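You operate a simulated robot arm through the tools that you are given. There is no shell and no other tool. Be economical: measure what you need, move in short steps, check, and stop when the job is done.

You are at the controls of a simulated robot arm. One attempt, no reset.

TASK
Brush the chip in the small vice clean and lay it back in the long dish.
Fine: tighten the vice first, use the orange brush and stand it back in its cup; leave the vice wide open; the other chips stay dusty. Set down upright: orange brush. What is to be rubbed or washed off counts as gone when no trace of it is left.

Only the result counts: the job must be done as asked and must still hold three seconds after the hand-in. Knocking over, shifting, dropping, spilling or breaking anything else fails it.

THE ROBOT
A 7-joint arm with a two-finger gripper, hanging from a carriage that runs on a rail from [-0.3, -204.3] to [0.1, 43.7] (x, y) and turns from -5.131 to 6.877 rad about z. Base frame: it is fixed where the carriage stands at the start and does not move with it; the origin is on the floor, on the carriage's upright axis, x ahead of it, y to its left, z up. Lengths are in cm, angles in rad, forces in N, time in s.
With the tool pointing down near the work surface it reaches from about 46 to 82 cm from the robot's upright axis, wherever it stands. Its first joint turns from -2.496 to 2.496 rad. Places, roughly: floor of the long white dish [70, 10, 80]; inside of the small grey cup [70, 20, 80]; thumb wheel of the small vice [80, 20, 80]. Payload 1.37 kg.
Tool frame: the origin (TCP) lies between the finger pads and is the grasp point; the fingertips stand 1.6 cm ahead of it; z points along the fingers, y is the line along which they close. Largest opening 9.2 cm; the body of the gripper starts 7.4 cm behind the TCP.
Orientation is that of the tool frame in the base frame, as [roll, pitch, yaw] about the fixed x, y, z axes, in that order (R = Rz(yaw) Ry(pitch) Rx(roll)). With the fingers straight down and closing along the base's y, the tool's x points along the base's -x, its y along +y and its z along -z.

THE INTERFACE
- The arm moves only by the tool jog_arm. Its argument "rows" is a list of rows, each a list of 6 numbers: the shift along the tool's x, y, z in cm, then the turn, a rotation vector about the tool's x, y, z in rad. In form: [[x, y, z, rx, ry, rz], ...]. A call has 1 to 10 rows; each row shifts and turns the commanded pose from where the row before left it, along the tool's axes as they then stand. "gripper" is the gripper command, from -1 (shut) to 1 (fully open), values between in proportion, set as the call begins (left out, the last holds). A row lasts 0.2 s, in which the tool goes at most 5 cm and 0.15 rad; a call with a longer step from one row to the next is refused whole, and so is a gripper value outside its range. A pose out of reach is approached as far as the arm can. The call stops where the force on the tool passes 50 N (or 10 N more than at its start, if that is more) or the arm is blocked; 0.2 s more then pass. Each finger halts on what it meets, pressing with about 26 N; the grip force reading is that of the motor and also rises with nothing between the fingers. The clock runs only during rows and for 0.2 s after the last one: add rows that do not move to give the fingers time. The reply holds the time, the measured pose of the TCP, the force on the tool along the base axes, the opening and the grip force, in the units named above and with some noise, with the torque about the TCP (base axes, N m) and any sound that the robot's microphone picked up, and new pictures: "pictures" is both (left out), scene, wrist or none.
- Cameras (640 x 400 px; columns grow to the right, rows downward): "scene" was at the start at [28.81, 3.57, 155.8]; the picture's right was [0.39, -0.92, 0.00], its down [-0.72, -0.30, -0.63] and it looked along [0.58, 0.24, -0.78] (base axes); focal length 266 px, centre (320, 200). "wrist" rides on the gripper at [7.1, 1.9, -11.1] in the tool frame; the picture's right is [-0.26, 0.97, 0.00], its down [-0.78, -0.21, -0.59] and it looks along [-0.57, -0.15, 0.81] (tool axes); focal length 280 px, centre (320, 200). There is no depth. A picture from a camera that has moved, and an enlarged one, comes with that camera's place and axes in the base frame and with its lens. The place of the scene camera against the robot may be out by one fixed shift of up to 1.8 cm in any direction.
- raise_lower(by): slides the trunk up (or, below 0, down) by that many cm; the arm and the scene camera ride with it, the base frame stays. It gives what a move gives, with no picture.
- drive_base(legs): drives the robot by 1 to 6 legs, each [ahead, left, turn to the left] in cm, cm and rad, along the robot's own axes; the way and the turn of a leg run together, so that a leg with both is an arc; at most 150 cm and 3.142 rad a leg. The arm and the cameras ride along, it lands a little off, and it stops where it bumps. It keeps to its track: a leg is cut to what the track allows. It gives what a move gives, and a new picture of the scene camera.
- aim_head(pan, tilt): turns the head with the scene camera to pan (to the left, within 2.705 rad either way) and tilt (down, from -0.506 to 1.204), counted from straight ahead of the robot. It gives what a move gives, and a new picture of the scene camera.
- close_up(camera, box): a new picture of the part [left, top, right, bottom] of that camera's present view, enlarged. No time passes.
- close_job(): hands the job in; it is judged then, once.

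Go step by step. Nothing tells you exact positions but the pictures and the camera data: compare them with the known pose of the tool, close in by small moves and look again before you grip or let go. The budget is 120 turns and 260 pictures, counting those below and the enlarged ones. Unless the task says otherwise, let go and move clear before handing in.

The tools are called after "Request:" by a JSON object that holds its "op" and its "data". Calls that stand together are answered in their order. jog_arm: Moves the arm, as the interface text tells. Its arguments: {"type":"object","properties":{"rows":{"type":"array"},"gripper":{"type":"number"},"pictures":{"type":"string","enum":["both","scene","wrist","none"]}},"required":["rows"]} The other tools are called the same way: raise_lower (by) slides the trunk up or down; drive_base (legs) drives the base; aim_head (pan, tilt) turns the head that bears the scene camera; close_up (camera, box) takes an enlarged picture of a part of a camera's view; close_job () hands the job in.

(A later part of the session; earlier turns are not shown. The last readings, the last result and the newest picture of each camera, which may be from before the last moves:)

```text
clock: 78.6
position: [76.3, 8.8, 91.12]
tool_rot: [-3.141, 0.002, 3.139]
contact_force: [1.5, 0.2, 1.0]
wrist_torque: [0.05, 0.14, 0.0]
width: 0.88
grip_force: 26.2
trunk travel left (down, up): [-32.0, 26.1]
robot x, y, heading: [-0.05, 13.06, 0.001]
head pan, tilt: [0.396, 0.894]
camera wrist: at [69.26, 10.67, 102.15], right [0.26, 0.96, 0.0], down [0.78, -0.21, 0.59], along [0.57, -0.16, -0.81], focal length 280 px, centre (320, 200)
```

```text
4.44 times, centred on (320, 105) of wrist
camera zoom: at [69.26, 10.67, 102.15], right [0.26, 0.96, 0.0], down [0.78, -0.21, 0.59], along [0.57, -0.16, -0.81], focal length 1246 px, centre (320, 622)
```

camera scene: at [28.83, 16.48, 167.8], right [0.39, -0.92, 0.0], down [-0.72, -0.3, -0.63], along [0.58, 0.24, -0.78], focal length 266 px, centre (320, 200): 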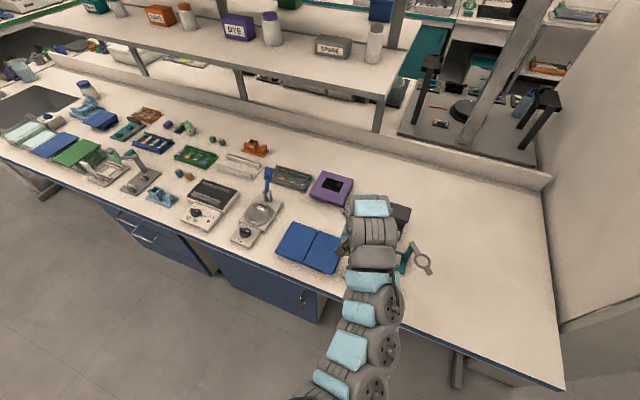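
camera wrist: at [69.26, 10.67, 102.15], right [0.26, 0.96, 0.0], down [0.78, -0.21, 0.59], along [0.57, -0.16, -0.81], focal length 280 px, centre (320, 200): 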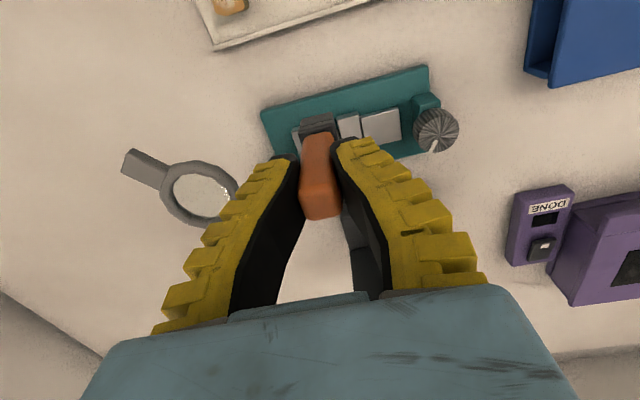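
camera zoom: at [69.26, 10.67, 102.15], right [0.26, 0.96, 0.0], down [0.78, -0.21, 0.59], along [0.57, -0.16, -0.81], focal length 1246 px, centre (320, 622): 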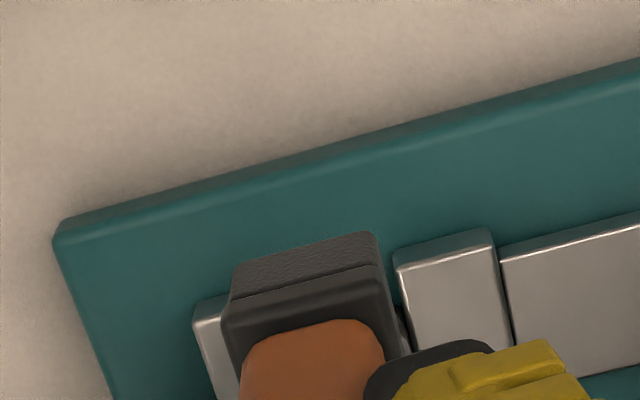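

Request:
{"op": "jog_arm", "data": {"rows": [[-3.7, 0, -1.5, 0, 0, 0], [0, 0, -1, 0, 0, 0], [0, 0, 0, 0, 0, 0]], "pictures": "none"}}

Request:
{"op": "close_up", "data": {"camera": "wrist", "box": [260, 60, 380, 150]}}

```text
clock: 79.4
position: [79.76, 8.7, 93.41]
tool_rot: [-3.141, 0.001, 3.138]
contact_force: [0.6, 0.3, -0.6]
wrist_torque: [-0.03, 0.0, 0.02]
width: 0.87
grip_force: 25.8
trunk travel left (down, up): [-32.0, 26.1]
robot x, y, heading: [0.23, 13.08, 0.005]
head pan, tilt: [0.396, 0.894]
```

```text
4.44 times, centred on (320, 105) of wrist
camera zoom: at [72.76, 10.62, 104.51], right [0.26, 0.96, 0.0], down [0.78, -0.21, 0.59], along [0.57, -0.16, -0.81], focal length 1246 px, centre (320, 622)
```

zoom: 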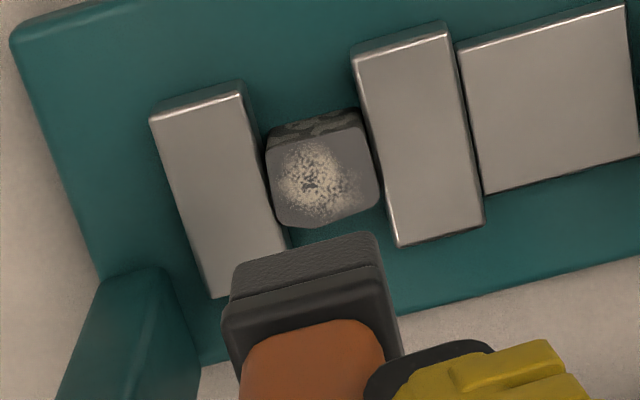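

The chip is flush and hasn't moved; dust remains. Repeating with longer, slightly firmer strokes.

Request:
{"op": "jog_arm", "data": {"rows": [[-0.15, 0, 2.5, 0, 0, 0], [0, 0, 2.5, 0, 0, 0], [0, 0, 1.9, 0, 0, 0], [0, 0, 0.5, 0, 0, 0], [0, 0, 0, 0, 0, 0]], "pictures": "none"}}

Request:
{"op": "jog_arm", "data": {"rows": [[0, 1, 0, 0, 0, 0], [0, -1, 0, 0, 0, 0], [0, -1, 0, 0, 0, 0], [0, 1, 0, 0, 0, 0], [0, 1, 0, 0, 0, 0], [0, -1, 0, 0, 0, 0], [0, -1, 0, 0, 0, 0], [0, 1, 0, 0, 0, 0], [0, 0, 0, 0, 0, 0]], "pictures": "none"}}

Request:
{"op": "jog_arm", "data": {"rows": [[0, 1, 0, 0, 0, 0], [0, -1, 0, 0, 0, 0], [0, -1, 0, 0, 0, 0], [0, 1, 0, 0, 0, 0], [0, 1, 0, 0, 0, 0], [0, -1, 0, 0, 0, 0], [0, -1, 0, 0, 0, 0], [0, 1, 0, 0, 0, 0], [0, 0, 0, 0, 0, 0]], "pictures": "none"}}

Request:
{"op": "jog_arm", "data": {"rows": [[0, 0, -2.5, 0, 0, 0], [0, 0, -2.5, 0, 0, 0], [0, 0, -2.4, 0, 0, 0], [0, 0, 0, 0, 0, 0]], "pictures": "none"}}

Request:
{"op": "close_up", "data": {"camera": "wrist", "box": [260, 60, 380, 150]}}

```text
clock: 80.6
position: [79.86, 8.77, 86.13]
tool_rot: [3.141, 0.001, 3.139]
contact_force: [-0.4, 0.3, 4.4]
wrist_torque: [0.01, 0.06, 0.0]
width: 1.04
grip_force: 25.8
trunk travel left (down, up): [-32.0, 26.1]
robot x, y, heading: [0.08, 12.93, 0.003]
head pan, tilt: [0.396, 0.894]
```

```text
clock: 82.6
position: [79.9, 8.77, 86.07]
tool_rot: [3.141, 0.001, 3.138]
contact_force: [0.3, -1.2, 9.8]
wrist_torque: [-0.07, -0.07, 0.01]
width: 1.23
grip_force: 26.4
trunk travel left (down, up): [-32.0, 26.1]
robot x, y, heading: [-0.1, 12.89, -0.003]
head pan, tilt: [0.396, 0.894]
```

```text
clock: 84.6
position: [79.84, 8.66, 86.22]
tool_rot: [-3.141, 0.001, 3.138]
contact_force: [1.2, -1.1, 4.6]
wrist_torque: [-0.1, -0.05, 0.03]
width: 1.04
grip_force: 26.2
trunk travel left (down, up): [-32.0, 26.1]
robot x, y, heading: [0.11, 12.72, -0.002]
head pan, tilt: [0.396, 0.894]
```

```text
clock: 85.6
position: [79.72, 8.58, 93.44]
tool_rot: [3.141, 0.001, 3.139]
contact_force: [-0.6, -0.5, -0.2]
wrist_torque: [0.01, 0.0, -0.02]
width: 0.87
grip_force: 26.0
trunk travel left (down, up): [-32.0, 26.1]
robot x, y, heading: [-0.1, 12.64, -0.002]
head pan, tilt: [0.396, 0.894]
```

```text
4.44 times, centred on (320, 105) of wrist
camera zoom: at [72.73, 10.58, 104.57], right [0.27, 0.96, 0.0], down [0.78, -0.21, 0.59], along [0.57, -0.16, -0.81], focal length 1246 px, centre (320, 622)
```

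zoom: 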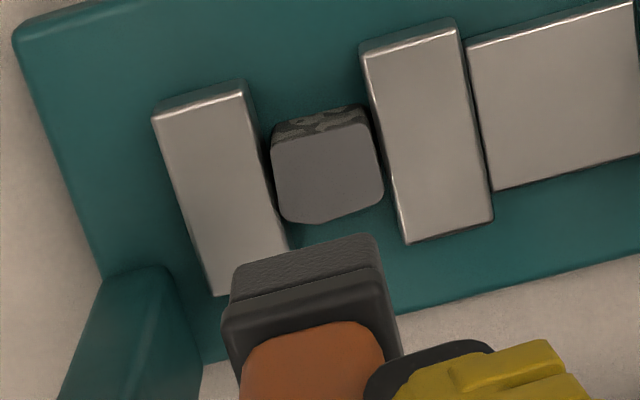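

The top is clean now. Zooming further on the chip to check for any trace, including the patterned side.

Request:
{"op": "close_up", "data": {"camera": "wrist", "box": [300, 70, 345, 105]}}

Request:
{"op": "close_up", "data": {"camera": "wrist", "box": [120, 0, 320, 60]}}

```text
11.43 times, centred on (322, 88) of wrist
camera zoom: at [72.73, 10.58, 104.57], right [0.27, 0.96, 0.0], down [0.78, -0.21, 0.59], along [0.57, -0.16, -0.81], focal length 3204 px, centre (291, 1486)
```

zoom: 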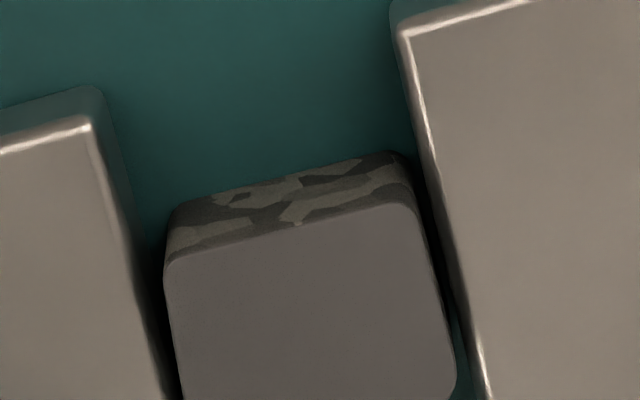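

```text
3.20 times, centred on (220, 30) of wrist
camera zoom: at [72.73, 10.58, 104.57], right [0.27, 0.96, 0.0], down [0.78, -0.21, 0.59], along [0.57, -0.16, -0.81], focal length 897 px, centre (640, 744)
```

zoom: 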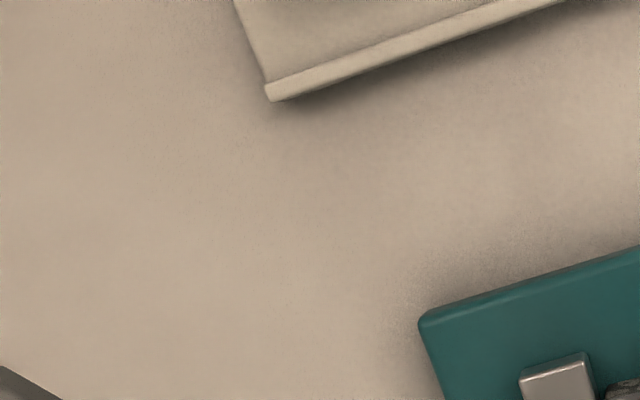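

The chip's top is spotless and the side pattern is its own material. Taking the brush back over the cup.

Request:
{"op": "jog_arm", "data": {"rows": [[2.25, 2.47, -0.2, 0, 0, 0], [2.25, 2.47, 0, 0, 0, 0], [2.25, 2.47, 0, 0, 0, 0], [2.25, 2.47, 0, 0, 0, 0], [2.25, 2.47, 0, 0, 0, 0], [0, 0, 0, 0, 0, 0], [0, 0, 0, 0, 0, 0]], "pictures": "none"}}

Request:
{"op": "close_up", "data": {"camera": "wrist", "box": [240, 50, 400, 230]}}

```text
clock: 87.2
position: [68.56, 21.27, 93.61]
tool_rot: [3.139, 0.0, 3.138]
contact_force: [0.2, 0.6, -0.8]
wrist_torque: [-0.01, -0.01, -0.02]
width: 0.89
grip_force: 26.1
trunk travel left (down, up): [-32.0, 26.1]
robot x, y, heading: [0.21, 13.04, -0.002]
head pan, tilt: [0.396, 0.894]
```

```text
2.22 times, centred on (320, 140) of wrist
camera zoom: at [61.58, 23.19, 104.66], right [0.26, 0.96, 0.0], down [0.78, -0.21, 0.59], along [0.57, -0.16, -0.81], focal length 623 px, centre (320, 333)
```

zoom: 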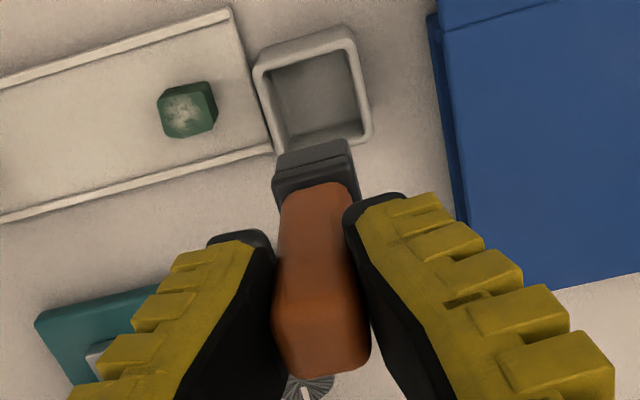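

Nearly identical to the lift-off view; about 0.12 cm too far in y. Correcting and lowering halfway.

Request:
{"op": "jog_arm", "data": {"rows": [[0, -0.12, 2, 0, 0, 0], [0, 0, 2, 0, 0, 0], [0, 0, 1, 0, 0, 0], [0, 0, 0, 0, 0, 0]], "pictures": "none"}}

Request:
{"op": "close_up", "data": {"camera": "wrist", "box": [240, 50, 400, 230]}}

```text
clock: 88.2
position: [68.75, 21.1, 88.67]
tool_rot: [3.141, 0.0, 3.139]
contact_force: [0.2, 0.6, -0.6]
wrist_torque: [-0.03, -0.01, 0.0]
width: 0.88
grip_force: 25.7
trunk travel left (down, up): [-32.0, 26.1]
robot x, y, heading: [-0.05, 13.34, -0.002]
head pan, tilt: [0.396, 0.894]
```

```text
2.22 times, centred on (320, 140) of wrist
camera zoom: at [61.75, 23.03, 99.7], right [0.26, 0.96, 0.0], down [0.78, -0.21, 0.59], along [0.57, -0.16, -0.81], focal length 623 px, centre (320, 333)
```

zoom: 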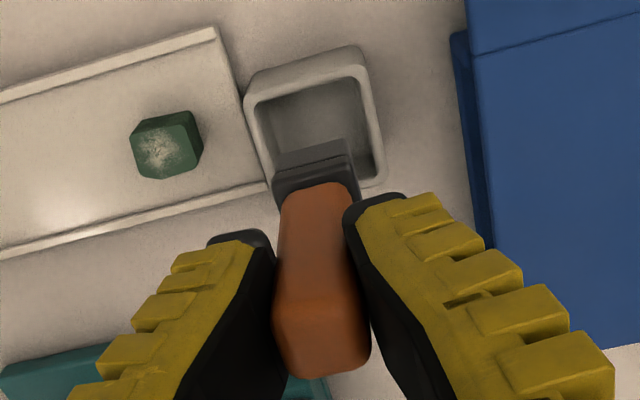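

Brush aligned with the cup opening; lowering further.

Request:
{"op": "jog_arm", "data": {"rows": [[0.1, 0, 1.5, 0, 0, 0], [0, 0, 1.5, 0, 0, 0], [0, 0, 0, 0, 0, 0]], "pictures": "none"}}

Request:
{"op": "close_up", "data": {"camera": "wrist", "box": [240, 50, 400, 230]}}

```text
clock: 89.0
position: [68.72, 21.12, 85.65]
tool_rot: [-3.141, 0.002, 3.139]
contact_force: [-1.2, 0.0, -0.6]
wrist_torque: [-0.01, -0.01, 0.0]
width: 0.88
grip_force: 26.2
trunk travel left (down, up): [-32.0, 26.1]
robot x, y, heading: [-0.21, 13.58, 0.002]
head pan, tilt: [0.396, 0.894]
```

```text
2.22 times, centred on (320, 140) of wrist
camera zoom: at [61.61, 22.98, 96.74], right [0.26, 0.96, 0.0], down [0.78, -0.21, 0.59], along [0.57, -0.16, -0.81], focal length 623 px, centre (320, 333)
```

zoom: 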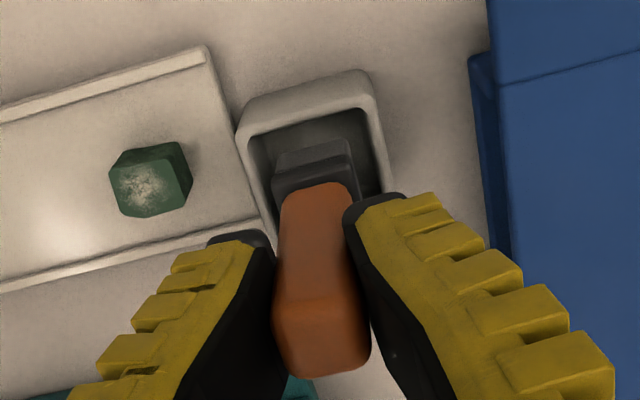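

Request:
{"op": "jog_arm", "data": {"rows": [[0, 0, 0.8, 0, 0, 0], [0, 0, 0.7, 0, 0, 0], [0, 0, 0, 0, 0, 0]], "pictures": "none"}}

Request:
{"op": "jog_arm", "data": {"rows": [[0, 0, 0.25, 0, 0, 0], [0, 0, 0, 0, 0, 0]], "pictures": "none"}}

Request:
{"op": "jog_arm", "data": {"rows": [[0, 0, 0.2, 0, 0, 0], [0, 0, 0, 0, 0, 0]], "pictures": "none"}}

Request:
{"op": "close_up", "data": {"camera": "wrist", "box": [240, 50, 400, 230]}}

```text
clock: 89.8
position: [68.55, 20.85, 84.24]
tool_rot: [-3.141, 0.0, 3.138]
contact_force: [-0.1, -0.4, -0.6]
wrist_torque: [0.04, -0.02, 0.01]
width: 0.89
grip_force: 26.0
trunk travel left (down, up): [-32.0, 26.1]
robot x, y, heading: [-0.18, 12.91, 0.002]
head pan, tilt: [0.396, 0.894]
```

```text
clock: 90.4
position: [68.55, 21.03, 83.96]
tool_rot: [-3.141, 0.0, 3.14]
contact_force: [0.6, 0.8, -1.0]
wrist_torque: [-0.01, 0.02, -0.02]
width: 0.9
grip_force: 26.2
trunk travel left (down, up): [-32.0, 26.1]
robot x, y, heading: [-0.19, 12.73, -0.002]
head pan, tilt: [0.396, 0.894]
```

```text
clock: 91.0
position: [68.57, 20.95, 83.75]
tool_rot: [3.138, 0.001, 3.137]
contact_force: [-4.1, -0.5, 12.0]
wrist_torque: [0.01, 0.22, -0.01]
width: 1.31
grip_force: 25.7
trunk travel left (down, up): [-32.0, 26.1]
robot x, y, heading: [0.26, 12.71, 0.0]
head pan, tilt: [0.396, 0.894]
```

```text
2.22 times, centred on (320, 140) of wrist
camera zoom: at [61.66, 22.93, 94.8], right [0.26, 0.96, 0.0], down [0.78, -0.21, 0.59], along [0.57, -0.16, -0.81], focal length 623 px, centre (320, 333)
```

zoom: 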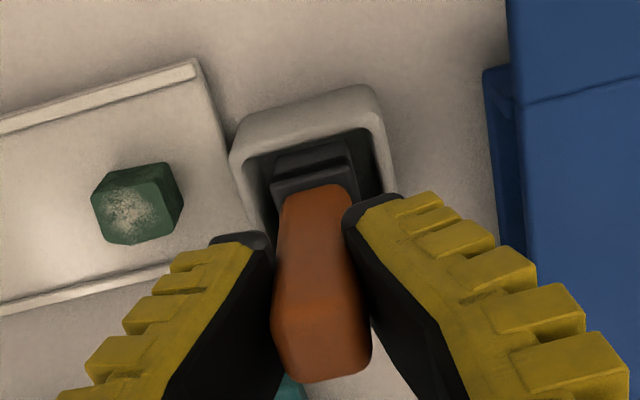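

The brush rests on the cup floor with the same force pattern as at pick-up. Releasing and lifting.

Request:
{"op": "jog_arm", "data": {"rows": [[0, 0, 0, 0, 0, 0], [0, 0, 0, 0, 0, 0], [0, 0, 0, 0, 0, 0], [0, 0, 0, 0, 0, 0]], "gripper": 0.0, "pictures": "none"}}

Request:
{"op": "jog_arm", "data": {"rows": [[0, 0, -2, 0, 0, 0], [0, 0, -3, 0, 0, 0], [0, 0, -4, 0, 0, 0], [0, 0, -2, 0, 0, 0], [0, 0, 0, 0, 0, 0]], "pictures": "wrist"}}

Request:
{"op": "close_up", "data": {"camera": "wrist", "box": [220, 40, 400, 150]}}

```text
clock: 92.0
position: [68.65, 21.06, 83.7]
tool_rot: [3.141, 0.0, 3.139]
contact_force: [0.3, 0.3, -0.7]
wrist_torque: [0.01, -0.01, -0.03]
width: 4.89
grip_force: 2.5
trunk travel left (down, up): [-32.0, 26.1]
robot x, y, heading: [-0.19, 12.5, 0.004]
head pan, tilt: [0.396, 0.894]
```

```text
clock: 93.2
position: [68.33, 21.04, 94.8]
tool_rot: [3.139, 0.0, 3.14]
contact_force: [0.2, -0.3, 0.1]
wrist_torque: [-0.03, 0.01, 0.0]
width: 4.9
grip_force: 1.9
trunk travel left (down, up): [-32.0, 26.1]
robot x, y, heading: [0.18, 12.89, 0.005]
head pan, tilt: [0.396, 0.894]
camera wrist: at [61.42, 22.95, 105.84], right [0.26, 0.96, 0.0], down [0.78, -0.21, 0.59], along [0.57, -0.15, -0.81], focal length 280 px, centre (320, 200)
```

wrist: 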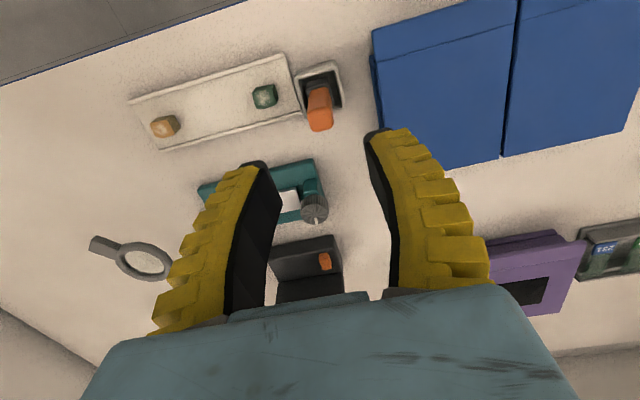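

```text
3.56 times, centred on (310, 95) of wrist
camera zoom: at [61.42, 22.95, 105.84], right [0.26, 0.96, 0.0], down [0.78, -0.21, 0.59], along [0.57, -0.15, -0.81], focal length 997 px, centre (356, 573)
```

zoom: 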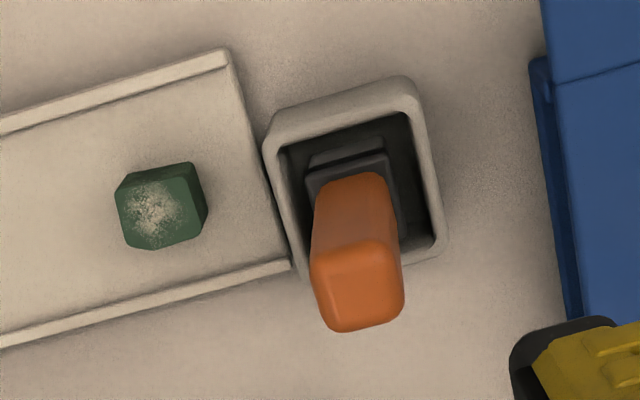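

Brush stands in its cup. Now to open the vice: moving over the knob and winding the wrist back for a long counter-clockwise turn.

Request:
{"op": "jog_arm", "data": {"rows": [[-3.9, -1.27, 0, 0, 0, 0], [-3.9, -1.27, 0, 0, 0, 0], [-3.8, -1.27, 0, 0, 0, 0.1], [0, 0, 0, 0, 0, 0.15], [0, 0, 0, 0, 0, 0.15], [0, 0, 0, 0, 0, 0.15], [0, 0, 0, 0, 0, 0.15], [0, 0, 0, 0, 0, 0.15], [0, 0, 0, 0, 0, 0.15], [0, 0, 0, 0, 0, 0.15]], "pictures": "none"}}

Request:
{"op": "jog_arm", "data": {"rows": [[0, 0, 0, 0, 0, 0.15], [0, 0, 0, 0, 0, 0.15], [0, 0, 0, 0, 0, 0.15], [0, 0, 0, 0, 0, 0.15], [0, 0, 0, 0, 0, 0.15], [0, 0, 0, 0, 0, 0.15], [0, 0, 0, 0, 0, 0.15], [0, 0, 2, 0, 0, 0.15], [0, 0, 2, 0, 0, 0], [0, 0, 0, 0, 0, 0]], "pictures": "wrist"}}

```text
clock: 95.4
position: [80.0, 17.11, 94.75]
tool_rot: [3.14, 0.002, 1.989]
contact_force: [-0.3, -0.1, 0.1]
wrist_torque: [0.0, -0.01, 0.03]
width: 4.89
grip_force: 2.1
trunk travel left (down, up): [-32.0, 26.1]
robot x, y, heading: [0.33, 12.92, -0.003]
head pan, tilt: [0.396, 0.894]
```

```text
clock: 97.6
position: [80.18, 17.27, 90.85]
tool_rot: [-3.142, -0.001, 0.788]
contact_force: [-0.6, 0.6, -0.2]
wrist_torque: [0.0, 0.01, -0.01]
width: 4.93
grip_force: 2.3
trunk travel left (down, up): [-32.0, 26.1]
robot x, y, heading: [0.03, 13.22, 0.0]
head pan, tilt: [0.396, 0.894]
camera wrist: at [86.61, 20.89, 101.86], right [0.5, -0.87, 0.0], down [-0.7, -0.4, 0.59], along [-0.51, -0.29, -0.81], focal length 280 px, centre (320, 200)
```

wrist: 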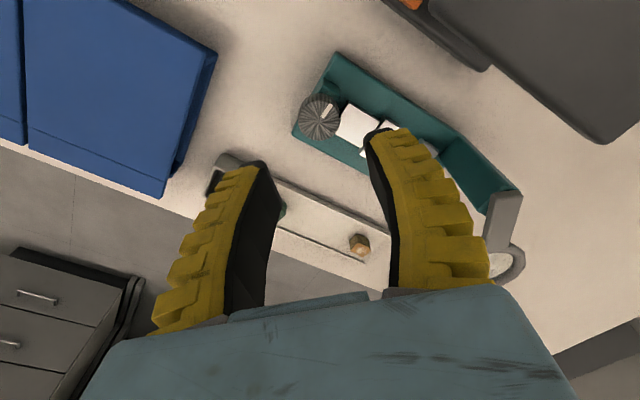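

Request:
{"op": "jog_arm", "data": {"rows": [[0, 0, 3, 0, 0, 0], [0, 0, 3, 0, 0, 0], [0, 0, 2.8, 0, 0, 0], [0, 0, 0, 0, 0, 0]], "pictures": "none"}}

Request:
{"op": "close_up", "data": {"camera": "wrist", "box": [220, 100, 420, 260]}}

```text
clock: 98.6
position: [79.14, 17.0, 84.14]
tool_rot: [-3.14, 0.002, 0.789]
contact_force: [1.1, -0.2, 0.4]
wrist_torque: [-0.01, -0.02, 0.01]
width: 4.91
grip_force: 2.6
out of reach, approached as far as the arm can: row 2, 3
trunk travel left (down, up): [-32.0, 26.1]
robot x, y, heading: [-0.12, 12.65, -0.006]
head pan, tilt: [0.396, 0.894]
```

```text
2.50 times, centred on (320, 180) of wrist
camera zoom: at [85.58, 20.74, 95.19], right [0.5, -0.87, 0.0], down [-0.7, -0.4, 0.59], along [-0.51, -0.29, -0.81], focal length 701 px, centre (320, 250)
```

zoom: 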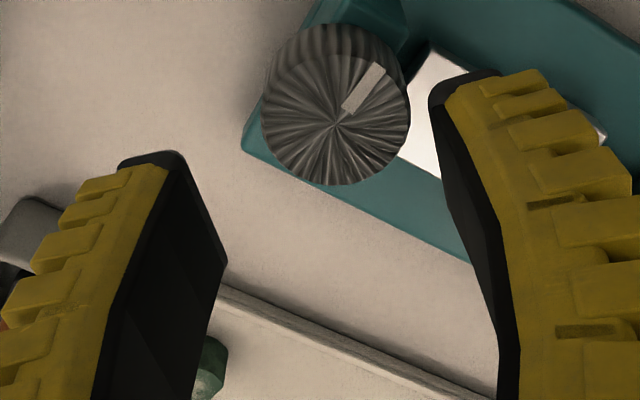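

The raised trunk limits reach down here. Lifting the arm first, then lowering the trunk.

Request:
{"op": "jog_arm", "data": {"rows": [[0, 0, -4, 0, 0, 0], [0.78, 0.5, -4, 0, 0, 0], [0, 0, -3, 0, 0, 0], [0, 0, 0, 0, 0, 0]], "pictures": "none"}}

Request:
{"op": "raise_lower", "data": {"by": -9}}

Request:
{"op": "close_up", "data": {"camera": "wrist", "box": [220, 100, 420, 260]}}

```text
clock: 99.6
position: [80.08, 17.44, 95.39]
tool_rot: [3.141, -0.001, 0.79]
contact_force: [0.1, -0.6, -0.4]
wrist_torque: [-0.03, -0.05, 0.0]
width: 4.92
grip_force: 2.3
trunk travel left (down, up): [-32.0, 26.1]
robot x, y, heading: [0.07, 12.61, 0.002]
head pan, tilt: [0.396, 0.894]
```

```text
clock: 100.8
position: [80.05, 17.38, 86.45]
tool_rot: [-3.141, -0.003, 0.791]
contact_force: [-1.0, -0.4, 0.3]
wrist_torque: [-0.01, -0.02, -0.02]
width: 4.92
grip_force: 2.3
trunk travel left (down, up): [-23.0, 35.1]
robot x, y, heading: [-0.3, 12.75, -0.004]
head pan, tilt: [0.396, 0.894]
```

```text
2.50 times, centred on (320, 180) of wrist
camera zoom: at [86.5, 21.0, 97.43], right [0.5, -0.87, 0.0], down [-0.7, -0.41, 0.59], along [-0.51, -0.29, -0.81], focal length 701 px, centre (320, 250)
```

zoom: 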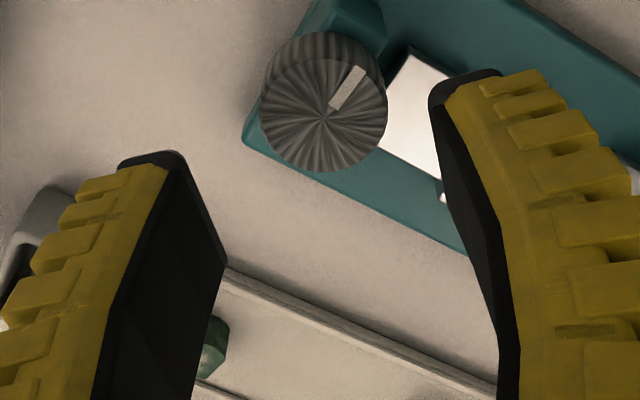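

Request:
{"op": "jog_arm", "data": {"rows": [[-0.1, 0.1, 2.2, 0, 0, 0], [0, 0, 2.2, 0, 0, 0], [0, 0, 0, 0, 0, 0]], "pictures": "none"}}

Request:
{"op": "jog_arm", "data": {"rows": [[0, 0, 0, 0, 0, 0], [0, 0, 0, 0, 0, 0], [0, 0, 0, 0, 0, 0], [0, 0, 0, 0, 0, 0]], "gripper": -1, "pictures": "none"}}

Request:
{"op": "jog_arm", "data": {"rows": [[0, 0, 0, 0, 0, -0.13], [0, 0, 0, 0, 0, -0.13], [0, 0, 0, 0, 0, -0.13], [0, 0, 0, 0, 0, -0.13], [0, 0, 0, 0, 0, -0.13], [0, 0, 0, 0, 0, -0.13], [0, 0, 0, 0, 0, -0.13], [0, 0, 0, 0, 0, -0.13], [0, 0, 0, 0, 0, 0]], "pictures": "none"}}

Request:
{"op": "close_up", "data": {"camera": "wrist", "box": [220, 100, 420, 300]}}

```text
clock: 101.6
position: [80.14, 17.32, 81.91]
tool_rot: [-3.141, -0.001, 0.789]
contact_force: [-0.1, 0.5, -0.9]
wrist_torque: [-0.01, 0.0, 0.01]
width: 4.91
grip_force: 2.2
trunk travel left (down, up): [-23.0, 35.1]
robot x, y, heading: [-0.02, 12.74, 0.002]
head pan, tilt: [0.396, 0.894]
```

```text
clock: 102.6
position: [80.11, 17.34, 82.1]
tool_rot: [-3.141, 0.002, 0.789]
contact_force: [-8.5, -1.2, 11.7]
wrist_torque: [-0.19, 0.22, 0.0]
width: 2.45
grip_force: 27.9
trunk travel left (down, up): [-23.0, 35.1]
robot x, y, heading: [0.15, 12.89, -0.001]
head pan, tilt: [0.396, 0.894]
```

```text
clock: 104.6
position: [80.04, 17.17, 82.0]
tool_rot: [-3.141, -0.001, 1.831]
contact_force: [-11.6, 1.6, 19.2]
wrist_torque: [-0.01, 0.11, -0.03]
width: 2.35
grip_force: 28.1
trunk travel left (down, up): [-23.0, 35.1]
robot x, y, heading: [0.24, 12.79, -0.0]
head pan, tilt: [0.396, 0.894]
```

```text
2.00 times, centred on (320, 200) of wrist
camera zoom: at [80.14, 24.56, 93.05], right [1.0, 0.0, 0.0], down [0.0, -0.81, 0.59], along [0.0, -0.59, -0.81], focal length 561 px, centre (320, 200)
```

zoom: 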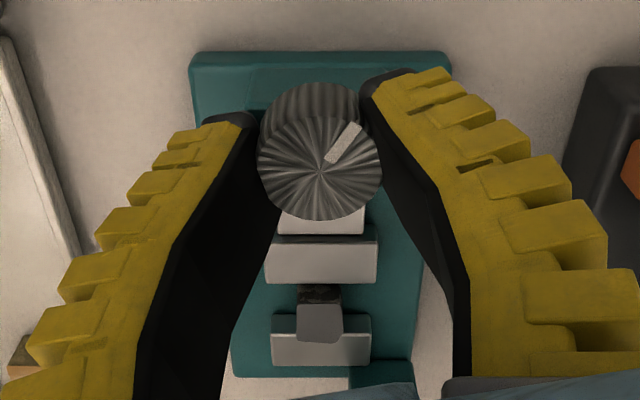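

Turning well. Continuing counter-clockwise, watching torque.

Request:
{"op": "jog_arm", "data": {"rows": [[0, 0, 0, 0, 0, -0.14], [0, 0, 0, 0, 0, -0.14], [0, 0, 0, 0, 0, -0.14], [0, 0, 0, 0, 0, -0.14], [0, 0, 0, 0, 0, -0.14], [0, 0, 0, 0, 0, -0.14], [0, 0, 0, 0, 0, -0.14], [0, 0, 0, 0, 0, -0.14], [0, 0, 0, 0, 0, -0.14], [0, 0, 0, 0, 0, 0]], "pictures": "none"}}

Request:
{"op": "jog_arm", "data": {"rows": [[0, 0, 0, 0, 0, -0.14], [0, 0, 0, 0, 0, -0.14], [0, 0, 0, 0, 0, -0.14], [0, 0, 0, 0, 0, -0.14], [0, 0, 0, 0, 0, -0.14], [0, 0, 0, 0, 0, -0.14], [0, 0, 0, 0, 0, -0.14], [0, 0, 0, 0, 0, 0]], "pictures": "none"}}

Request:
{"op": "close_up", "data": {"camera": "wrist", "box": [60, 60, 360, 260]}}

```text
clock: 106.8
position: [80.08, 17.26, 82.04]
tool_rot: [3.14, 0.001, 3.092]
contact_force: [-15.4, 1.3, 24.0]
wrist_torque: [-0.04, 0.21, 0.01]
width: 2.32
grip_force: 28.4
trunk travel left (down, up): [-23.0, 35.1]
robot x, y, heading: [-0.14, 12.99, -0.001]
head pan, tilt: [0.396, 0.894]
```

```text
clock: 108.6
position: [79.98, 17.4, 82.07]
tool_rot: [3.141, -0.001, -2.212]
contact_force: [-2.7, -0.5, 8.2]
wrist_torque: [-0.1, 0.15, -0.11]
width: 2.14
grip_force: 27.4
trunk travel left (down, up): [-23.0, 35.1]
robot x, y, heading: [-0.01, 12.71, 0.003]
head pan, tilt: [0.396, 0.894]
```

```text
2.00 times, centred on (210, 160) of wrist
camera zoom: at [74.34, 12.68, 93.02], right [-0.62, 0.79, 0.0], down [0.64, 0.5, 0.59], along [0.46, 0.36, -0.81], focal length 561 px, centre (540, 280)
```

zoom: 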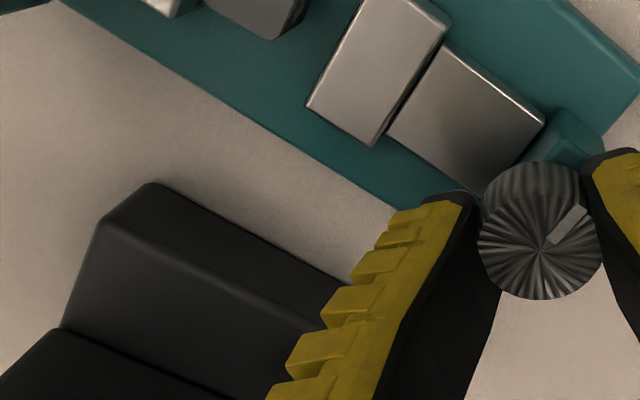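

A stop is being reached (torque −0.11). Backing off a little to unload before letting go.

Request:
{"op": "jog_arm", "data": {"rows": [[0, 0, 0, 0, 0, 0.08], [0, 0, 0, 0, 0, 0], [0, 0, 0, 0, 0, 0]], "pictures": "none"}}

Request:
{"op": "jog_arm", "data": {"rows": [[0, 0, 0, 0, 0, 0.08], [0, 0, 0, 0, 0, 0], [0, 0, 0, 0, 0, 0]], "pictures": "none"}}

```text
clock: 109.4
position: [79.94, 17.26, 82.01]
tool_rot: [-3.141, -0.001, -2.294]
contact_force: [0.7, 1.2, -1.3]
wrist_torque: [-0.06, 0.08, -0.01]
width: 2.11
grip_force: 27.9
trunk travel left (down, up): [-23.0, 35.1]
robot x, y, heading: [-0.08, 12.4, 0.002]
head pan, tilt: [0.396, 0.894]
```

```text
clock: 110.2
position: [80.07, 17.2, 81.92]
tool_rot: [-3.14, 0.0, -2.374]
contact_force: [-3.7, 0.8, 5.4]
wrist_torque: [-0.04, 0.07, 0.0]
width: 2.1
grip_force: 28.4
trunk travel left (down, up): [-23.0, 35.1]
robot x, y, heading: [-0.22, 12.82, 0.002]
head pan, tilt: [0.396, 0.894]
```

Torque is zero now. Opening gently, then lifting to inspect the vice.

Request:
{"op": "jog_arm", "data": {"rows": [[0, 0, 0, 0, 0, 0], [0, 0, 0, 0, 0, 0]], "gripper": -0.45, "pictures": "none"}}

Request:
{"op": "jog_arm", "data": {"rows": [[0, 0, 0, 0, 0, 0], [0, 0, -3, 0, 0, 0], [0, 0, -4, 0, 0, 0.15], [0, 0, -4, 0, 0, 0.15], [0, 0, 0, 0, 0, 0.15], [0, 0, 0, 0, 0, 0.15], [0, 0, 0, 0, 0, 0.15], [0, 0, 0, 0, 0, 0]], "gripper": 0.0, "pictures": "wrist"}}

Request:
{"op": "close_up", "data": {"camera": "wrist", "box": [140, 20, 380, 200]}}

```text
clock: 110.8
position: [80.15, 17.17, 81.97]
tool_rot: [-3.14, 0.001, -2.373]
contact_force: [-0.3, -0.6, 0.5]
wrist_torque: [0.0, -0.02, -0.02]
width: 2.93
grip_force: 2.8
trunk travel left (down, up): [-23.0, 35.1]
robot x, y, heading: [-0.07, 13.06, 0.003]
head pan, tilt: [0.396, 0.894]
```

```text
clock: 112.6
position: [80.07, 17.22, 93.01]
tool_rot: [3.14, 0.001, -3.124]
contact_force: [0.1, 0.6, -0.1]
wrist_torque: [-0.01, -0.05, 0.03]
width: 4.9
grip_force: 2.0
trunk travel left (down, up): [-23.0, 35.1]
robot x, y, heading: [0.02, 12.71, 0.004]
head pan, tilt: [0.396, 0.894]
camera wrist: at [73.0, 19.0, 104.03], right [0.25, 0.97, 0.0], down [0.78, -0.2, 0.59], along [0.57, -0.14, -0.81], focal length 280 px, centre (320, 200)
```

wrist: 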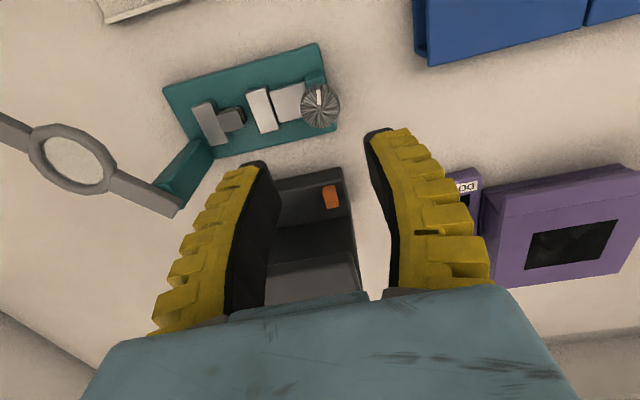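

```text
2.22 times, centred on (260, 110) of wrist
camera zoom: at [73.0, 19.0, 104.03], right [0.25, 0.97, 0.0], down [0.78, -0.2, 0.59], along [0.57, -0.14, -0.81], focal length 623 px, centre (453, 400)
```

zoom: 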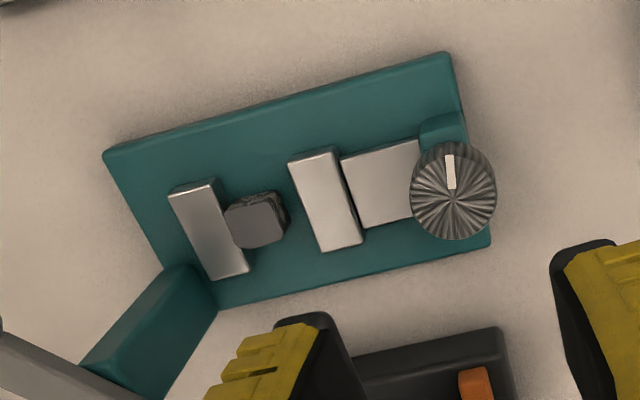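

The jaws are well apart (gap ≈1.7 jaw thicknesses). I'll verify with one more grip-and-turn that this is truly the fully open stop.

Request:
{"op": "jog_arm", "data": {"rows": [[0, 0, 3, 0, 0, 0.15], [0, 0, 4, 0, 0, 0.15], [0, 0, 4, 0, 0, 0.15], [0, 0, 0, 0, 0, 0]], "pictures": "none"}}

Request:
{"op": "jog_arm", "data": {"rows": [[0, 0, 0, 0, 0, 0], [0, 0, 0, 0, 0, 0], [0, 0, 0, 0, 0, 0], [0, 0, 0, 0, 0, -0.1], [0, 0, 0, 0, 0, -0.1], [0, 0, 0, 0, 0, -0.1], [0, 0, 0, 0, 0, -0.1], [0, 0, 0, 0, 0, 0]], "gripper": -1, "pictures": "none"}}

Request:
{"op": "close_up", "data": {"camera": "wrist", "box": [60, 60, 360, 260]}}

```text
clock: 113.6
position: [79.85, 17.18, 81.9]
tool_rot: [3.141, -0.001, 2.71]
contact_force: [-1.2, 0.0, 0.6]
wrist_torque: [0.02, -0.01, 0.01]
width: 4.91
grip_force: 1.8
trunk travel left (down, up): [-23.0, 35.1]
robot x, y, heading: [0.4, 12.8, 0.002]
head pan, tilt: [0.396, 0.894]
```

```text
clock: 115.4
position: [79.99, 17.1, 82.03]
tool_rot: [3.141, 0.001, 3.112]
contact_force: [-6.3, 2.1, 12.3]
wrist_torque: [0.04, -0.02, -0.18]
width: 2.13
grip_force: 28.0
trunk travel left (down, up): [-23.0, 35.1]
robot x, y, heading: [-0.14, 13.0, -0.002]
head pan, tilt: [0.396, 0.894]
```

```text
2.00 times, centred on (210, 160) of wrist
camera zoom: at [73.09, 19.32, 92.99], right [0.29, 0.96, 0.0], down [0.77, -0.24, 0.59], along [0.56, -0.17, -0.81], focal length 561 px, centre (540, 280)
```

zoom: 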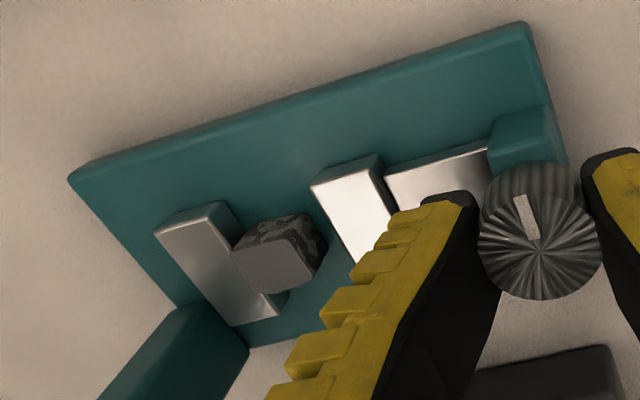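

Torque −0.18 confirms the fully-open stop. Unloading and releasing gently.

Request:
{"op": "jog_arm", "data": {"rows": [[0, 0, 0, 0, 0, 0.1], [0, 0, 0, 0, 0, 0.08], [0, 0, 0, 0, 0, 0], [0, 0, 0, 0, 0, 0]], "pictures": "none"}}

Request:
{"op": "jog_arm", "data": {"rows": [[0, 0, 0, 0, 0, 0.06], [0, 0, 0, 0, 0, 0], [0, 0, 0, 0, 0, 0]], "gripper": -0.52, "pictures": "none"}}

Request:
{"op": "jog_arm", "data": {"rows": [[0, 0, 0, 0, 0, 0], [0, 0, 0, 0, 0, 0]], "gripper": -0.45, "pictures": "none"}}

Request:
{"op": "jog_arm", "data": {"rows": [[0, 0, 0, 0, 0, 0], [0, 0, -3, 0, 0, 0], [0, 0, -4, 0, 0, -0.1], [0, 0, -4, 0, 0, -0.1], [0, 0, 0, 0, 0, 0]], "gripper": 0.0, "pictures": "none"}}

Request:
{"op": "close_up", "data": {"camera": "wrist", "box": [140, 20, 380, 200]}}

```text
clock: 116.4
position: [80.04, 17.32, 81.95]
tool_rot: [3.141, 0.0, 2.931]
contact_force: [-3.4, 0.8, 6.4]
wrist_torque: [0.11, 0.15, 0.03]
width: 2.11
grip_force: 27.6
trunk travel left (down, up): [-23.0, 35.1]
robot x, y, heading: [-0.05, 12.86, -0.003]
head pan, tilt: [0.396, 0.894]
```

```text
clock: 117.2
position: [79.97, 17.29, 82.03]
tool_rot: [3.139, -0.001, 2.87]
contact_force: [1.9, 1.9, -5.0]
wrist_torque: [-0.01, -0.01, -0.02]
width: 2.41
grip_force: 28.0
trunk travel left (down, up): [-23.0, 35.1]
robot x, y, heading: [-0.27, 13.26, 0.0]
head pan, tilt: [0.396, 0.894]
```

```text
clock: 117.8
position: [80.05, 17.08, 82.04]
tool_rot: [-3.141, 0.0, 2.869]
contact_force: [-0.7, -0.1, -0.1]
wrist_torque: [0.05, -0.01, -0.01]
width: 2.94
grip_force: 3.1
trunk travel left (down, up): [-23.0, 35.1]
robot x, y, heading: [0.11, 13.05, -0.004]
head pan, tilt: [0.396, 0.894]
```

```text
clock: 119.0
position: [80.09, 17.07, 92.93]
tool_rot: [3.14, -0.001, 3.072]
contact_force: [-0.2, 0.2, 0.7]
wrist_torque: [0.03, 0.0, -0.01]
width: 4.95
grip_force: 2.7
trunk travel left (down, up): [-23.0, 35.1]
robot x, y, heading: [0.09, 12.68, 0.001]
head pan, tilt: [0.396, 0.894]
```

```text
2.22 times, centred on (260, 110) of wrist
camera zoom: at [73.21, 19.57, 103.97], right [0.33, 0.94, 0.0], down [0.76, -0.27, 0.59], along [0.56, -0.19, -0.81], focal length 623 px, centre (453, 400)
```

zoom: 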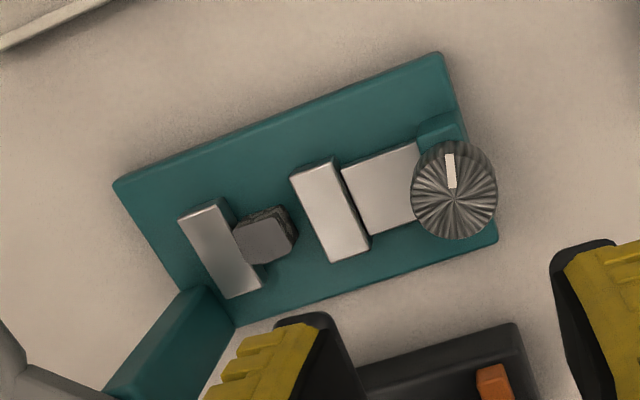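

Wide open at its stop. Next: take the chip, now around [79.75, 9.1]. Turning the gripper to close along x (free sides of the chip).

Request:
{"op": "jog_arm", "data": {"rows": [[0, 0, 0, 0, 0, 0.15], [0, 0, 0, 0, 0, 0.15], [0, 0, 0, 0, 0, 0.15], [0, 0, 0, 0, 0, 0.15], [0, 0, 0, 0, 0, 0.15], [0, 0, 0, 0, 0, 0.15], [0, 0, 0, 0, 0, 0.15], [0, 0, 0, 0, 0, 0.15], [0, 0, 0, 0, 0, 0.15], [0, 0, 0, 0, 0, 0.15]], "pictures": "none"}}

Request:
{"op": "jog_arm", "data": {"rows": [[-4, -0.1, 0, 0, 0, 0], [-4, -0.1, 0, 0, 0, 0], [0, 0, 2, 0, 0, 0], [0, 0, 0, 0, 0, 0]], "gripper": 0.0, "pictures": "wrist"}}

Request:
{"op": "close_up", "data": {"camera": "wrist", "box": [220, 60, 420, 220]}}

```text
clock: 121.2
position: [80.1, 17.07, 93.0]
tool_rot: [3.14, -0.002, 1.566]
contact_force: [0.3, -0.2, 0.5]
wrist_torque: [0.03, -0.01, -0.01]
width: 4.92
grip_force: 2.2
trunk travel left (down, up): [-23.0, 35.1]
robot x, y, heading: [-0.04, 12.68, -0.003]
head pan, tilt: [0.396, 0.894]
```

```text
clock: 122.2
position: [79.63, 9.14, 91.11]
tool_rot: [3.14, -0.001, 1.571]
contact_force: [0.4, 0.8, -0.3]
wrist_torque: [-0.02, -0.04, 0.02]
width: 4.9
grip_force: 2.1
trunk travel left (down, up): [-23.0, 35.1]
robot x, y, heading: [-0.22, 12.59, -0.007]
head pan, tilt: [0.396, 0.894]
camera wrist: at [81.72, 16.2, 102.14], right [0.97, -0.26, 0.0], down [-0.21, -0.78, 0.59], along [-0.15, -0.57, -0.81], focal length 280 px, centre (320, 200)
```

wrist: 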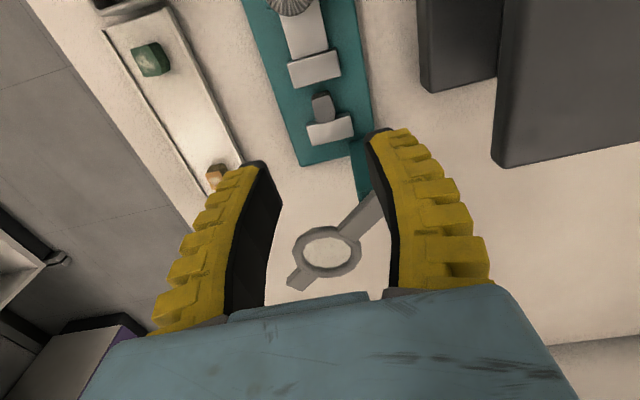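

```text
2.50 times, centred on (320, 140) of wrist
camera zoom: at [81.72, 16.2, 102.14], right [0.97, -0.26, 0.0], down [-0.21, -0.78, 0.59], along [-0.15, -0.57, -0.81], focal length 701 px, centre (320, 350)
```

zoom: 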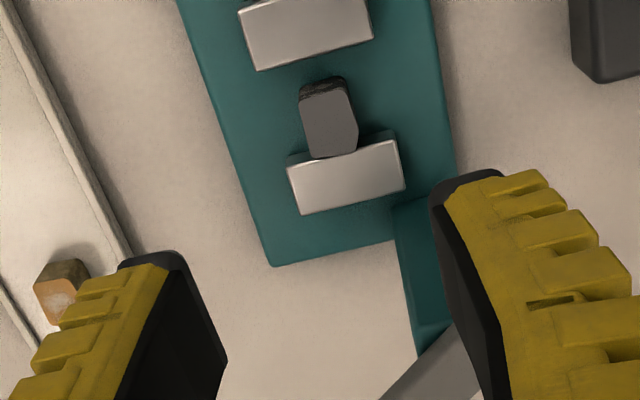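

The chip looks slightly different now, possibly leaning on the fixed jaw. Enlarging.

Request:
{"op": "close_up", "data": {"camera": "wrist", "box": [290, 50, 380, 150]}}

```text
4.00 times, centred on (335, 100) of wrist
camera zoom: at [81.72, 16.2, 102.14], right [0.97, -0.26, 0.0], down [-0.21, -0.78, 0.59], along [-0.15, -0.57, -0.81], focal length 1122 px, centre (260, 600)
```

zoom: 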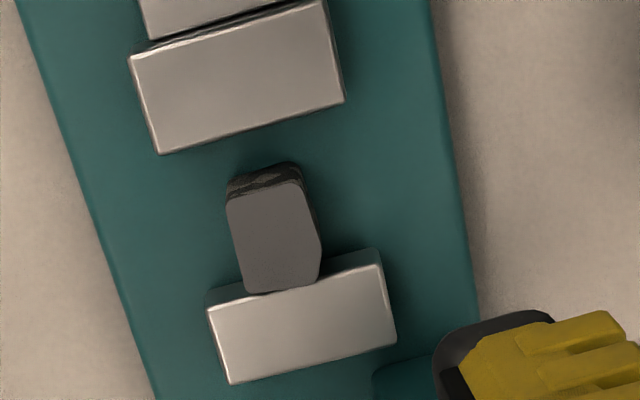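

The chip is upright and unchanged (about 1.7 × 2.2 cm), centred near [80.0, 8.7]. Centring and descending to just above it.

Request:
{"op": "jog_arm", "data": {"rows": [[-0.4, 0.15, 3, 0, 0, 0], [0, 0, 3, 0, 0, 0], [0, 0, 2.8, 0, 0, 0], [0, 0, 0, 0, 0, 0]], "pictures": "wrist"}}

Request:
{"op": "close_up", "data": {"camera": "wrist", "box": [220, 80, 420, 240]}}

```text
clock: 123.2
position: [79.94, 8.69, 82.1]
tool_rot: [-3.141, -0.001, 1.571]
contact_force: [-0.1, 0.1, -0.3]
wrist_torque: [-0.01, -0.01, 0.03]
width: 4.89
grip_force: 1.9
trunk travel left (down, up): [-23.0, 35.1]
robot x, y, heading: [-0.04, 13.1, 0.005]
head pan, tilt: [0.396, 0.894]
camera wrist: at [82.03, 15.87, 93.16], right [0.97, -0.26, 0.0], down [-0.21, -0.78, 0.59], along [-0.15, -0.57, -0.81], focal length 280 px, centre (320, 200)
```

wrist: 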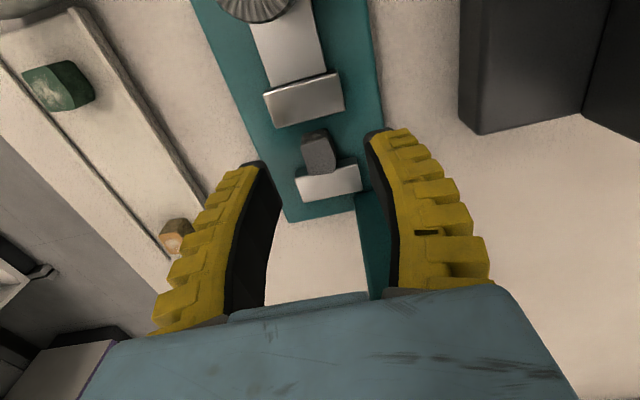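

```text
2.50 times, centred on (320, 160) of wrist
camera zoom: at [82.03, 15.87, 93.16], right [0.97, -0.26, 0.0], down [-0.21, -0.78, 0.59], along [-0.15, -0.57, -0.81], focal length 701 px, centre (320, 300)
```

zoom: 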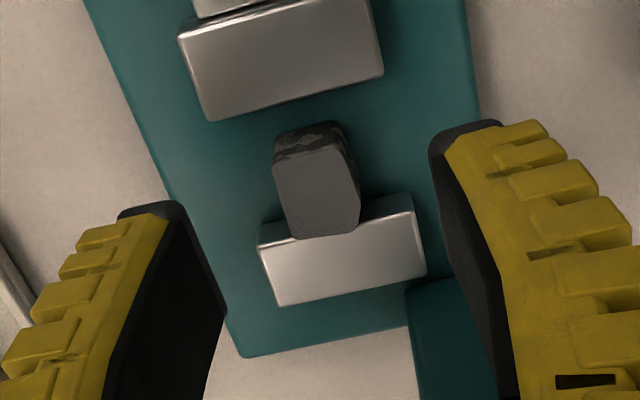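

Chip top is at about z=79.0, centred at [80.05, 8.72]. Descending carefully so the fingertips stop just above the jaws.

Request:
{"op": "jog_arm", "data": {"rows": [[0, 0.08, 1, 0, 0, 0], [0, 0, 0.9, 0, 0, 0], [0, 0, 0, 0, 0, 0]], "pictures": "none"}}

Request:
{"op": "jog_arm", "data": {"rows": [[0, 0, 0.2, 0, 0, 0], [0, 0, 0, 0, 0, 0]], "pictures": "none"}}

Request:
{"op": "close_up", "data": {"camera": "wrist", "box": [220, 80, 420, 240]}}

```text
clock: 124.0
position: [80.26, 8.68, 80.29]
tool_rot: [3.141, -0.001, 1.57]
contact_force: [0.8, 0.0, -0.3]
wrist_torque: [-0.01, -0.02, 0.02]
width: 4.93
grip_force: 1.4
trunk travel left (down, up): [-23.0, 35.1]
robot x, y, heading: [-0.24, 12.8, -0.0]
head pan, tilt: [0.396, 0.894]
```

```text
clock: 124.6
position: [80.2, 8.89, 80.0]
tool_rot: [-3.141, 0.001, 1.572]
contact_force: [-0.1, -0.3, 0.2]
wrist_torque: [0.0, -0.01, 0.0]
width: 4.92
grip_force: 2.5
trunk travel left (down, up): [-23.0, 35.1]
robot x, y, heading: [0.21, 12.8, -0.002]
head pan, tilt: [0.396, 0.894]
```

```text
2.50 times, centred on (320, 160) of wrist
camera zoom: at [82.12, 15.85, 91.09], right [0.97, -0.26, 0.0], down [-0.21, -0.78, 0.59], along [-0.15, -0.57, -0.81], focal length 701 px, centre (320, 300)
```

zoom: 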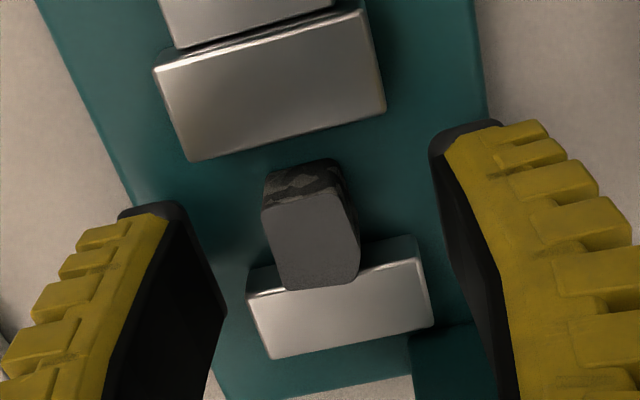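

Fingertips are outside the jaws in x, so I'll narrow to about 3 cm (over the jaws, beside the chip) and feel for the jaw tops.

Request:
{"op": "jog_arm", "data": {"rows": [[0, 0, -0.2, 0, 0, 0], [0, -0.1, 0, 0, 0, 0], [0, 0, 0, 0, 0, 0]], "gripper": -0.38, "pictures": "none"}}

Request:
{"op": "close_up", "data": {"camera": "wrist", "box": [240, 100, 400, 220]}}

Request:
{"op": "jog_arm", "data": {"rows": [[0, 0, 0.2, 0, 0, 0], [0, 0, 0, 0, 0, 0]], "pictures": "none"}}

Request:
{"op": "jog_arm", "data": {"rows": [[0, 0, 0.15, 0, 0, 0], [0, 0, 0, 0, 0, 0]], "pictures": "none"}}

```text
clock: 125.4
position: [79.98, 8.73, 80.23]
tool_rot: [3.141, -0.001, 1.572]
contact_force: [-0.1, 0.2, 0.4]
wrist_torque: [-0.01, -0.03, 0.01]
width: 3.23
grip_force: 3.0
trunk travel left (down, up): [-23.0, 35.1]
robot x, y, heading: [-0.36, 12.59, 0.001]
head pan, tilt: [0.396, 0.894]
```

```text
3.33 times, centred on (320, 160) of wrist
camera zoom: at [81.94, 15.83, 91.26], right [0.97, -0.26, 0.0], down [-0.21, -0.78, 0.59], along [-0.15, -0.57, -0.81], focal length 935 px, centre (320, 333)
```

zoom: 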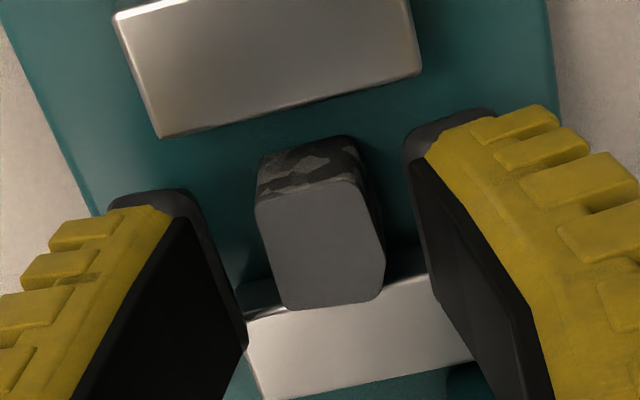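

```text
clock: 126.0
position: [79.97, 8.64, 80.05]
tool_rot: [-3.141, 0.0, 1.57]
contact_force: [-0.2, 0.4, 0.2]
wrist_torque: [0.0, -0.02, 0.01]
width: 3.26
grip_force: 2.7
trunk travel left (down, up): [-23.0, 35.1]
robot x, y, heading: [0.32, 12.85, -0.004]
head pan, tilt: [0.396, 0.894]
```

```text
clock: 126.6
position: [79.96, 8.8, 79.95]
tool_rot: [3.141, 0.0, 1.57]
contact_force: [-0.2, 0.6, 0.9]
wrist_torque: [-0.04, -0.02, 0.0]
width: 3.23
grip_force: 2.3
trunk travel left (down, up): [-23.0, 35.1]
robot x, y, heading: [0.17, 13.05, -0.005]
head pan, tilt: [0.396, 0.894]
```

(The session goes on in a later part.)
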